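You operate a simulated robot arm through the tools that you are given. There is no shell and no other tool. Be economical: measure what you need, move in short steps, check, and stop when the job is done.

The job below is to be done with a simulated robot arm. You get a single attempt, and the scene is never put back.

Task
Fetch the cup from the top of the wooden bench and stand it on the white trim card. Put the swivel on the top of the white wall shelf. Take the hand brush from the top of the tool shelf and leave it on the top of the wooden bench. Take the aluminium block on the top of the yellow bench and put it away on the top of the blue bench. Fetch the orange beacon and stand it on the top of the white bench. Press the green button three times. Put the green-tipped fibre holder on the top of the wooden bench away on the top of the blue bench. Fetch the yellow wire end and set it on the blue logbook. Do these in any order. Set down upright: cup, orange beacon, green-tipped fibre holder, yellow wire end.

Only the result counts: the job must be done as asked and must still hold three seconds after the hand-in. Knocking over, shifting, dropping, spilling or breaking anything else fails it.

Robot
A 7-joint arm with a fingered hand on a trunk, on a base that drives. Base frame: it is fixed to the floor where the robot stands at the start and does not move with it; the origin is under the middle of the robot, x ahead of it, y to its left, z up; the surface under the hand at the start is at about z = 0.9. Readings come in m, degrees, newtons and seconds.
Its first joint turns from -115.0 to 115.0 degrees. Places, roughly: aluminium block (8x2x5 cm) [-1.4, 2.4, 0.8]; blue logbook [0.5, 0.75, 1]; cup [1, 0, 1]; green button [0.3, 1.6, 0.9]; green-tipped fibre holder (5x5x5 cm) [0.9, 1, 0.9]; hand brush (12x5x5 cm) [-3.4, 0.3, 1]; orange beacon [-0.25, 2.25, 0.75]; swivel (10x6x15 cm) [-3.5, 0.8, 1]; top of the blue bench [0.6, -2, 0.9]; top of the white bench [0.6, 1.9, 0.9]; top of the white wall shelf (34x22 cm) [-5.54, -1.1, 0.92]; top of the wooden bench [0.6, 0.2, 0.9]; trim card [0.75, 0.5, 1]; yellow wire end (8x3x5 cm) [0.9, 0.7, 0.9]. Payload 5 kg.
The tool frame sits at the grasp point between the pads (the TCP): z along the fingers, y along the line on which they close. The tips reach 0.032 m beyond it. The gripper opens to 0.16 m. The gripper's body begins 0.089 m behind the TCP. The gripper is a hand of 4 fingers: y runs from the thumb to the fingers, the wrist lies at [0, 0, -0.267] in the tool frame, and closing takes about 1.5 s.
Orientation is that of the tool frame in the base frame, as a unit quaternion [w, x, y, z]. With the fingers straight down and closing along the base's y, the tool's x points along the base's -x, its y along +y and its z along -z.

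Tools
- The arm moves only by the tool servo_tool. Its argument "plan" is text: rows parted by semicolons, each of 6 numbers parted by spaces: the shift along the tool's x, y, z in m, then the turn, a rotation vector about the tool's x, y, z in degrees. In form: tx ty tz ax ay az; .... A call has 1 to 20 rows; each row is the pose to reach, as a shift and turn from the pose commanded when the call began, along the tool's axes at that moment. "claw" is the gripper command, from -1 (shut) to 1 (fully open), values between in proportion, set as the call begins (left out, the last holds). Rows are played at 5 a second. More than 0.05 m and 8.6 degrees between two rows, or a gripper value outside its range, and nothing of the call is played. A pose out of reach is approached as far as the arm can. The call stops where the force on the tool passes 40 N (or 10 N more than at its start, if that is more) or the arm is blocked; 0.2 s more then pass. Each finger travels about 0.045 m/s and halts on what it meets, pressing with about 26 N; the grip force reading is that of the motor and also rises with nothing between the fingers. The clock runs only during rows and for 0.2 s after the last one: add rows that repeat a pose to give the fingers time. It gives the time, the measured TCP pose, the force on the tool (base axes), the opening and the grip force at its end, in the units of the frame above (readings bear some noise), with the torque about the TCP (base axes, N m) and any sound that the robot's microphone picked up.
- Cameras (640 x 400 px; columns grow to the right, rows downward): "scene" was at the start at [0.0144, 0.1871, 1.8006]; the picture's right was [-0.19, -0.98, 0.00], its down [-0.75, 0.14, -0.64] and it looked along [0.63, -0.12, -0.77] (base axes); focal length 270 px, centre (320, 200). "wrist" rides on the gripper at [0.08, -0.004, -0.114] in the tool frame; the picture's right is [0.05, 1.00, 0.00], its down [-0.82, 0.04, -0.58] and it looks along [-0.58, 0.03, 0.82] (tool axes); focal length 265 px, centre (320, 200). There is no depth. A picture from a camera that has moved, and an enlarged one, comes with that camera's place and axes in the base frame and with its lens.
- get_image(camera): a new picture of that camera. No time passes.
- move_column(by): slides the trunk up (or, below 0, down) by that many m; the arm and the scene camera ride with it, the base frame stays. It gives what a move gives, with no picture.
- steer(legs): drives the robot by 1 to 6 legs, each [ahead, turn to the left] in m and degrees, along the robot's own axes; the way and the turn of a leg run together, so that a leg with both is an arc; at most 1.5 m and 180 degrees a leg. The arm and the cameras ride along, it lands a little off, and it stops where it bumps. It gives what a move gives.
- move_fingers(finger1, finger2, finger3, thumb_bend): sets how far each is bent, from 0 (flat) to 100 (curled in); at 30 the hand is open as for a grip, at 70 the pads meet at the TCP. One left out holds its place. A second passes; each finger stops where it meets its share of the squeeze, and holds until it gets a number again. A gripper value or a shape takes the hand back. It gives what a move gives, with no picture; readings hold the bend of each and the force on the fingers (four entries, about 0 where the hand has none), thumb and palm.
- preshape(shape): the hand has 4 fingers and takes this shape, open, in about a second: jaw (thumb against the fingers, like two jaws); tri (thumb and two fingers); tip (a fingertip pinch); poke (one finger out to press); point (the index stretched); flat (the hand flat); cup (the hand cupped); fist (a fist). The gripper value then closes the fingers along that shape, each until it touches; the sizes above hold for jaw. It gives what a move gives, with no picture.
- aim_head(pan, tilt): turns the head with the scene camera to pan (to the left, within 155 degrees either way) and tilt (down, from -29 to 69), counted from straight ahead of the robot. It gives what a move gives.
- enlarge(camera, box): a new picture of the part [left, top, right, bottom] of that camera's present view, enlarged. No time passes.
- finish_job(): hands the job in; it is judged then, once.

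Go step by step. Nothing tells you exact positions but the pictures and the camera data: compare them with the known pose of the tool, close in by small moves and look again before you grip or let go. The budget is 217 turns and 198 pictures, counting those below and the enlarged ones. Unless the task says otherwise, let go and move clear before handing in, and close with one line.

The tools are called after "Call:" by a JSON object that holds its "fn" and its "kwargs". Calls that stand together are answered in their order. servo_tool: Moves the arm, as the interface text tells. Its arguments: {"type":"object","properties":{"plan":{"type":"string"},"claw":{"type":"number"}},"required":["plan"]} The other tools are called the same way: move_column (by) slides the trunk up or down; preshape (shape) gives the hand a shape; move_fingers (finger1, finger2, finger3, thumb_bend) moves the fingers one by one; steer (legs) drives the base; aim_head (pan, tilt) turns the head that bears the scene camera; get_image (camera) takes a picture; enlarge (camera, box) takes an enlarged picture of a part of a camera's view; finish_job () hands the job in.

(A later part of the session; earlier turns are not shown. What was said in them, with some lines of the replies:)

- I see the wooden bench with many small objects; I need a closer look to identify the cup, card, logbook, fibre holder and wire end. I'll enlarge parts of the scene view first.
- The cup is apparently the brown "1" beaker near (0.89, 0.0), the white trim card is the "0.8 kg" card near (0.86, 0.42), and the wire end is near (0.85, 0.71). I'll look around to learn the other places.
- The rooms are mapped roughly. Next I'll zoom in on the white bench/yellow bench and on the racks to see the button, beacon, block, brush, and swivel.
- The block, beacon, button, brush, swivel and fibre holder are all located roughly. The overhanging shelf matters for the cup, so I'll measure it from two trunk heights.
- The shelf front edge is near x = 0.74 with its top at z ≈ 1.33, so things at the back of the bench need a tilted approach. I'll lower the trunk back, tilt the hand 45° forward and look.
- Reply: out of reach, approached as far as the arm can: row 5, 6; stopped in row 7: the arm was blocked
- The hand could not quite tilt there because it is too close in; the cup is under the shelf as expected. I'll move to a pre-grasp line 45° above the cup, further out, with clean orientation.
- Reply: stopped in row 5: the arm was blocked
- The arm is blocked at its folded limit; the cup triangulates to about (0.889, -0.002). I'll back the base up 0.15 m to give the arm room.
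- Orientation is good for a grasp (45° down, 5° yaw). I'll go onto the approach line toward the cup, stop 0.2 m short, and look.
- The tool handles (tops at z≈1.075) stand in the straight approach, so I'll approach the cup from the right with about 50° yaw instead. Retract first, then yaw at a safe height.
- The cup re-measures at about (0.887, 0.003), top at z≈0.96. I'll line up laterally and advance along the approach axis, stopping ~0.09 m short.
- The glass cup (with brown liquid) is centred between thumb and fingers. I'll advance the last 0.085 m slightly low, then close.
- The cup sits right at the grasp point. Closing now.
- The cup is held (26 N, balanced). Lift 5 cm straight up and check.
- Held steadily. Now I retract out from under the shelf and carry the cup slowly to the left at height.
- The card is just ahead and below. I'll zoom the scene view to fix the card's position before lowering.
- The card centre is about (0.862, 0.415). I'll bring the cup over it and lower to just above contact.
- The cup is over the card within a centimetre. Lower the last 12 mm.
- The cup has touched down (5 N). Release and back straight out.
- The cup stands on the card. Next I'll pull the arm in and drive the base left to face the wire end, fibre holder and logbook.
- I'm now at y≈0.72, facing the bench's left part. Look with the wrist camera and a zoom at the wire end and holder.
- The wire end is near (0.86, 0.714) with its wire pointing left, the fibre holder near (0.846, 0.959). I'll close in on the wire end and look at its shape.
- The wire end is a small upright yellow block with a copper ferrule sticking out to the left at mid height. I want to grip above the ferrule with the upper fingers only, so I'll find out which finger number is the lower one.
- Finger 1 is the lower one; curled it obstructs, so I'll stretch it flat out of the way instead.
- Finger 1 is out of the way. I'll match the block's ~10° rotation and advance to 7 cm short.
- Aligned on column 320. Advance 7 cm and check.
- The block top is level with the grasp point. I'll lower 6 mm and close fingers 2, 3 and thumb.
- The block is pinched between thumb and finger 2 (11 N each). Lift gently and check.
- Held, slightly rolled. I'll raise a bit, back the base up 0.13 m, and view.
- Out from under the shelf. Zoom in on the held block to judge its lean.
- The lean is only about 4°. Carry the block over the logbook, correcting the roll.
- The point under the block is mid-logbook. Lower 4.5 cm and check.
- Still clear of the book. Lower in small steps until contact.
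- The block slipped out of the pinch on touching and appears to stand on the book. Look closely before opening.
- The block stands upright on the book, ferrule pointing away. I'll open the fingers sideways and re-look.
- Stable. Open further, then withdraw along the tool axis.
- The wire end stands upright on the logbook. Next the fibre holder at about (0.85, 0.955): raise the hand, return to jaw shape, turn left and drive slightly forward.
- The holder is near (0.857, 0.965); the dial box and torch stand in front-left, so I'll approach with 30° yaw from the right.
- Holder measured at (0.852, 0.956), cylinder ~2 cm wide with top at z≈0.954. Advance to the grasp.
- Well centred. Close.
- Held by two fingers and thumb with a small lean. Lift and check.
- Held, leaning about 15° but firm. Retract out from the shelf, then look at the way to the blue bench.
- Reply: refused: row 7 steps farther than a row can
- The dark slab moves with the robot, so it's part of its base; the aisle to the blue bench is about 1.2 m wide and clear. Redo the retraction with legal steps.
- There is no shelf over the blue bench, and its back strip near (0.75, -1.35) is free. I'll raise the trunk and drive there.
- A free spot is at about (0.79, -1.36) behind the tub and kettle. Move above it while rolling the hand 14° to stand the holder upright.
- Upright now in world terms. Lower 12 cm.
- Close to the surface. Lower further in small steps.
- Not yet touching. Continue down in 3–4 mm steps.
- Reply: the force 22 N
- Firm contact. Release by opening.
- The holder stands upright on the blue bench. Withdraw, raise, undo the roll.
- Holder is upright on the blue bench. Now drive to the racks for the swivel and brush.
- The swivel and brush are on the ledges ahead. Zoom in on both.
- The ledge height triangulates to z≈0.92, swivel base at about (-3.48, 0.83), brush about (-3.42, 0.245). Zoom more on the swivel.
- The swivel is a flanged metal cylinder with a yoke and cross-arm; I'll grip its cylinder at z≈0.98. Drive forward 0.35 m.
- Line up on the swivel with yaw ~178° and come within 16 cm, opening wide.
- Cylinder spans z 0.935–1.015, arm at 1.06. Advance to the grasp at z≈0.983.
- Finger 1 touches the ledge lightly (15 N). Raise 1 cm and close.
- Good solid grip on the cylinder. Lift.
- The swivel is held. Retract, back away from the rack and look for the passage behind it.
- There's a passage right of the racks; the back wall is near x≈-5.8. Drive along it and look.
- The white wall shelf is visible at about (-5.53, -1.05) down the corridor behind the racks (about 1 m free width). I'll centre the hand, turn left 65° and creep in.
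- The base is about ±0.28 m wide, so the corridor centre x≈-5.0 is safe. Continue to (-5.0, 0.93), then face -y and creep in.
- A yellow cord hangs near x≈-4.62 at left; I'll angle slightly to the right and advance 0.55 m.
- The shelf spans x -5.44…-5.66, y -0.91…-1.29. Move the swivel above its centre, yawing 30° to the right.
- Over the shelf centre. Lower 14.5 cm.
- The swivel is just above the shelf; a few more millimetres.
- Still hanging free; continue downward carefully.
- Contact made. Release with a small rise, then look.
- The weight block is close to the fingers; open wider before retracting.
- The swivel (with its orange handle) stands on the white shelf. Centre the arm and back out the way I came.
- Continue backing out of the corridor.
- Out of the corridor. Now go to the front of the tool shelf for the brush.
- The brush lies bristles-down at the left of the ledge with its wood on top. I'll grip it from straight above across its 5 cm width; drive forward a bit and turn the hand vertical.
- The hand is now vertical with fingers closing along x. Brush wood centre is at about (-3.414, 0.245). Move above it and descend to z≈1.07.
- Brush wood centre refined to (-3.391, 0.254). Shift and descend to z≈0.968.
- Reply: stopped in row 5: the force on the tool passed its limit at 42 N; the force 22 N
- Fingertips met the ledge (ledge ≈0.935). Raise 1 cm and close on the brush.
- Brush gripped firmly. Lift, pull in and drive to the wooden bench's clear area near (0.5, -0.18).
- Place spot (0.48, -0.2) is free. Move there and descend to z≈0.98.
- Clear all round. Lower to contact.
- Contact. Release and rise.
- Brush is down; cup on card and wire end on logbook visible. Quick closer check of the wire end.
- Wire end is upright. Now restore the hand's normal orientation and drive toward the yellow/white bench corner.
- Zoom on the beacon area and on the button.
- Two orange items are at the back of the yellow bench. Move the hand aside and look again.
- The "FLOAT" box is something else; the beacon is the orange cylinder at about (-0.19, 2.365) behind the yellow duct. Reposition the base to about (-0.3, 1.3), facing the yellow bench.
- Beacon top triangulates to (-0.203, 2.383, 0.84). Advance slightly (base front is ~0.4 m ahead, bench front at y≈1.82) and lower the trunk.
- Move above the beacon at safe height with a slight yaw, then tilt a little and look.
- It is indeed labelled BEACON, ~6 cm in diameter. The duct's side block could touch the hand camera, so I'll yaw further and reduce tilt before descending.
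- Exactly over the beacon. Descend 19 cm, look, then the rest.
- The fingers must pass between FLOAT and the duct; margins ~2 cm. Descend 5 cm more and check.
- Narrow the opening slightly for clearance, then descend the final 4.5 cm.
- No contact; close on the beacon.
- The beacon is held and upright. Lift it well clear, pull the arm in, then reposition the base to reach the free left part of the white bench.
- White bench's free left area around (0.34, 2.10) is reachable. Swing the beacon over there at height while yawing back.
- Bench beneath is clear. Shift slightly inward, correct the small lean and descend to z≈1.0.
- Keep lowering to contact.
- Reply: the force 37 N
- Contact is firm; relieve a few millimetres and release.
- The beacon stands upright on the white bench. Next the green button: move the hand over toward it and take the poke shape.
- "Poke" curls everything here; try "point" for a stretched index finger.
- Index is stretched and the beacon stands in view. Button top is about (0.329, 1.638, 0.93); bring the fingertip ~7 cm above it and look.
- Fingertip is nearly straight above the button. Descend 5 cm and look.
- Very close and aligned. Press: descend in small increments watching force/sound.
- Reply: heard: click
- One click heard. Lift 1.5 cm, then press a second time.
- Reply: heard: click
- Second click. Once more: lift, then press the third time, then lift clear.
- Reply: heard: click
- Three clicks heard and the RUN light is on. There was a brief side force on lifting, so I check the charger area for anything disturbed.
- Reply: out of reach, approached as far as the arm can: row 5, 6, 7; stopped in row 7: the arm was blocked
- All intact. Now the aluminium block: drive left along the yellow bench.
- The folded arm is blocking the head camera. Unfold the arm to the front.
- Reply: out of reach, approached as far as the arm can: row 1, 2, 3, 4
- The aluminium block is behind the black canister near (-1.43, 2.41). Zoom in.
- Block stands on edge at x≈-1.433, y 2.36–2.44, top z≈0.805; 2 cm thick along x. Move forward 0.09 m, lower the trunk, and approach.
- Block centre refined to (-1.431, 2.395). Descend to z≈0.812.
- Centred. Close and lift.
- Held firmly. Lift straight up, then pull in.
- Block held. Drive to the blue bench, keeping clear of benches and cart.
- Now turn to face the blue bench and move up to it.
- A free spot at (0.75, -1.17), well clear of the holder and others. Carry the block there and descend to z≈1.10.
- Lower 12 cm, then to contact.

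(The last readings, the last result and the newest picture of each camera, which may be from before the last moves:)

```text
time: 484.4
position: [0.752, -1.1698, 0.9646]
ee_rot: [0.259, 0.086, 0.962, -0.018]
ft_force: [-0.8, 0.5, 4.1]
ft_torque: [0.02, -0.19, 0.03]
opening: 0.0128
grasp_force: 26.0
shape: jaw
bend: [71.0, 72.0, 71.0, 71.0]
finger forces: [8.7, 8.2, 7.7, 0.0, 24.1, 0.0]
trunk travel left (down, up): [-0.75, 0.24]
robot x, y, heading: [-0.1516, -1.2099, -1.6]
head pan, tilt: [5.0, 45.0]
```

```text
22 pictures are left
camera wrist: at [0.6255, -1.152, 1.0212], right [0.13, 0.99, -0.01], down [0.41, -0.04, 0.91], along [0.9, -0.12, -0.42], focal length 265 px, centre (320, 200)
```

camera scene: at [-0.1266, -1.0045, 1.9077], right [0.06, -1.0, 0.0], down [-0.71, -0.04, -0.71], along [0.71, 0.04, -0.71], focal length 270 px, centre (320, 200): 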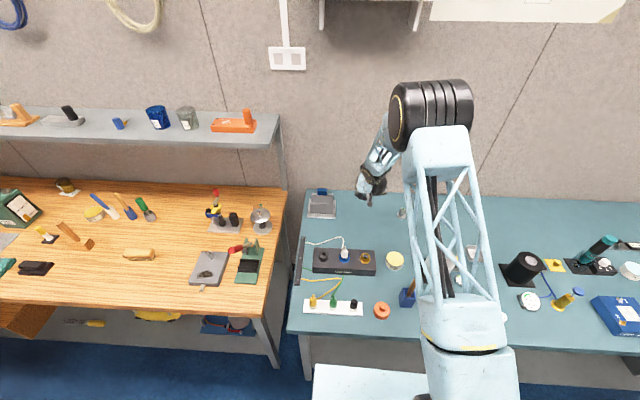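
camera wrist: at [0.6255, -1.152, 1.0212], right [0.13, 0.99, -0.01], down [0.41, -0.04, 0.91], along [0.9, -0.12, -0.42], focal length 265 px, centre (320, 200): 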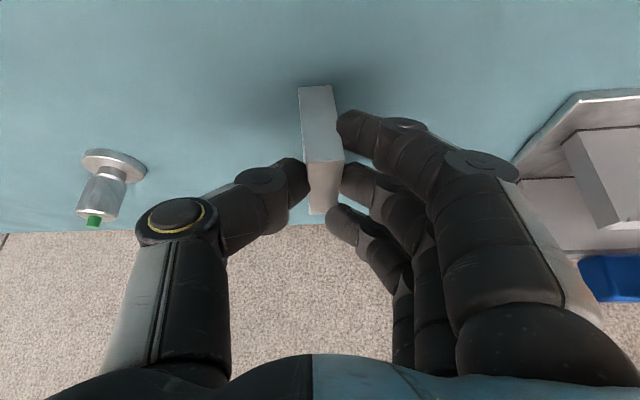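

Touching. A couple of millimetres more, then release and withdraw.

Call:
{"fn": "servo_tool", "kwargs": {"plan": "0.001 0 0.0017 0 0 0; 0.001 0 0.0017 0 0 0"}}

Call:
{"fn": "servo_tool", "kwargs": {"plan": "0 0 0 0 0 0; 0 0 0 0 0 0; 0 0 0 0 0 0; 0 0 0 0 0 0; 0 0 0 0 0 0; 0 0 0 0 0 0; 0 0 0 0 0 0", "claw": 0.2}}

Call:
{"fn": "servo_tool", "kwargs": {"plan": "-0.02 0 -0.0346 0 0 0; -0.04 0.001 -0.0693 0 0 0; -0.06 0.001 -0.104 0 0 0; -0.08 0.002 -0.1386 0 0 0; -0.1 0.002 -0.1732 0 0 0; -0.12 0.003 -0.208 0 0 0; -0.14 0.003 -0.2425 0 0 0; -0.14 0.003 -0.2425 0 0 0"}}

Call:
{"fn": "get_image", "kwargs": {"camera": "wrist"}}

Call:
{"fn": "get_image", "kwargs": {"camera": "scene"}}

```text
time: 485.0
position: [0.7504, -1.1698, 0.9623]
ee_rot: [0.261, 0.085, 0.961, -0.017]
ft_force: [-2.7, 0.8, 17.0]
ft_torque: [0.05, -0.23, 0.04]
opening: 0.0133
grasp_force: 25.7
shape: jaw
bend: [71.0, 72.0, 71.0, 71.0]
finger forces: [9.5, 8.7, 9.3, 0.0, 28.9, 0.1]
trunk travel left (down, up): [-0.75, 0.24]
robot x, y, heading: [-0.1537, -1.2144, -1.6]
head pan, tilt: [5.0, 45.0]
```

```text
time: 486.6
position: [0.7514, -1.1704, 0.9602]
ee_rot: [0.259, 0.085, 0.962, -0.016]
ft_force: [-0.2, 0.3, 0.3]
ft_torque: [0.0, 0.0, 0.0]
opening: 0.0952
grasp_force: 0.1
shape: jaw
bend: [71.0, 71.0, 71.0, 69.0]
finger forces: [0.0, 0.0, 0.1, 0.0, 0.1, 0.0]
trunk travel left (down, up): [-0.75, 0.24]
robot x, y, heading: [-0.1521, -1.2079, -1.5]
head pan, tilt: [5.0, 45.0]
```

```text
time: 488.4
position: [0.7512, -1.1707, 1.241]
ee_rot: [0.259, 0.086, 0.962, -0.016]
ft_force: [0.9, -0.2, -0.2]
ft_torque: [0.02, 0.02, -0.01]
opening: 0.0956
grasp_force: 0.0
shape: jaw
bend: [71.0, 71.0, 71.0, 69.0]
finger forces: [0.0, 0.0, 0.0, 0.0, 0.0, 0.0]
trunk travel left (down, up): [-0.75, 0.24]
robot x, y, heading: [-0.1507, -1.2156, -1.6]
head pan, tilt: [5.0, 45.0]
```

```text
21 pictures are left
camera wrist: at [0.6262, -1.1523, 1.2988], right [0.13, 0.99, -0.01], down [0.42, -0.04, 0.91], along [0.9, -0.12, -0.42], focal length 265 px, centre (320, 200)
```

wrist: 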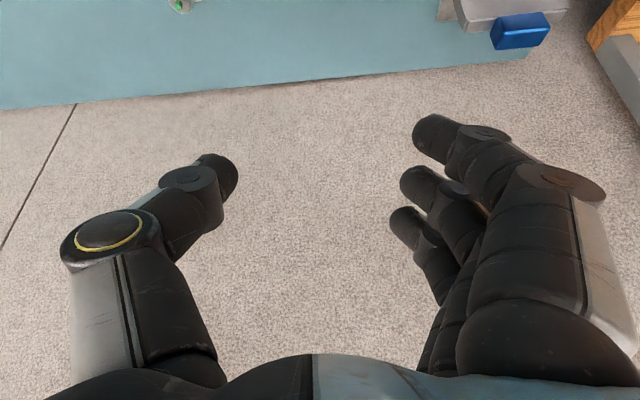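

```text
20 pictures are left
camera scene: at [-0.1249, -1.0038, 1.9074], right [0.06, -1.0, 0.0], down [-0.71, -0.04, -0.71], along [0.71, 0.04, -0.71], focal length 270 px, centre (320, 200)
```

scene: 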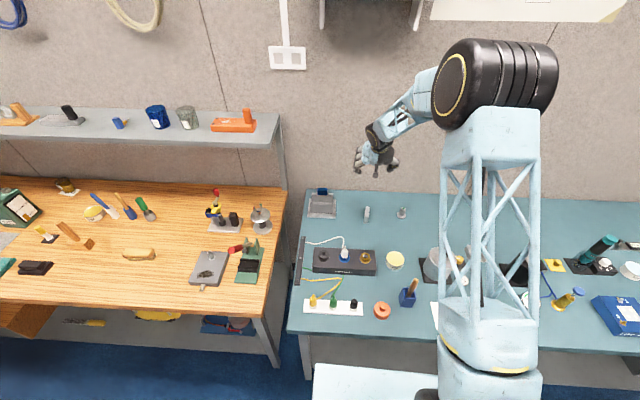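

Block and holder both stand on the blue bench. One last look over the wooden bench before handing in.

Call:
{"fn": "aim_head", "kwargs": {"pan": 55, "tilt": 35}}

Call:
{"fn": "get_image", "kwargs": {"camera": "scene"}}

Call:
{"fn": "enlarge", "kwargs": {"camera": "scene", "box": [180, 100, 400, 240]}}

```text
time: 489.5
position: [0.7511, -1.1708, 1.2402]
ee_rot: [0.259, 0.086, 0.962, -0.017]
ft_force: [-0.5, -0.1, -0.1]
ft_torque: [0.0, 0.0, -0.02]
opening: 0.0956
grasp_force: 0.1
shape: jaw
bend: [71.0, 71.0, 71.0, 69.0]
finger forces: [0.0, 0.0, 0.0, 0.0, 0.0, 0.0]
trunk travel left (down, up): [-0.75, 0.24]
robot x, y, heading: [-0.1471, -1.2121, -1.5]
head pan, tilt: [55.0, 35.0]
```

```text
19 pictures are left
camera scene: at [-0.1543, -0.9385, 1.9223], right [0.8, -0.6, 0.0], down [-0.34, -0.46, -0.82], along [0.49, 0.66, -0.57], focal length 270 px, centre (320, 200)
```

scene: 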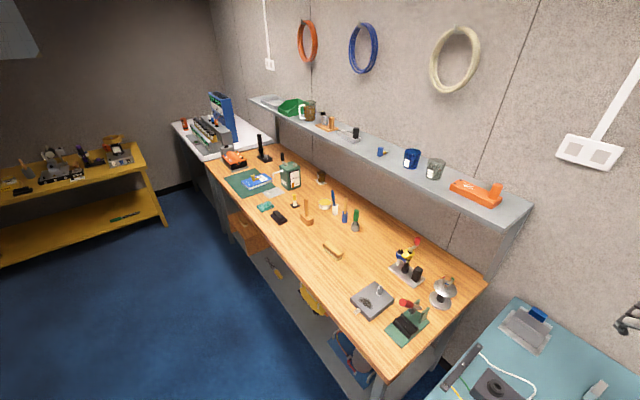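

```text
2.86 times, centred on (290, 170) of scene
camera zoom: at [-0.1543, -0.9385, 1.9223], right [0.8, -0.6, 0.0], down [-0.34, -0.46, -0.82], along [0.49, 0.66, -0.57], focal length 772 px, centre (406, 286)
```

zoom: 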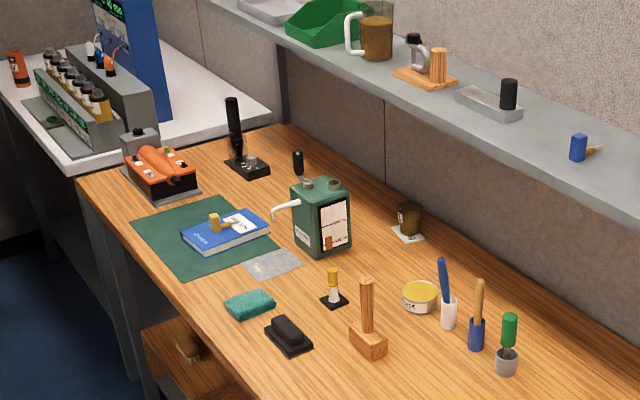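

Everything is in place: the cup stands on the card, the wire end is upright on the logbook, and the beacon stands on the white bench. The other items are also where they belong, so I'm handing in.

Call:
{"fn": "finish_job", "kwargs": {}}

```text
The job is handed in.
```

All eight tasks are done and the job is handed in. Four items stand upright: the cup, beacon, fibre holder and wire end. The green button was pressed three times, with three clicks heard.
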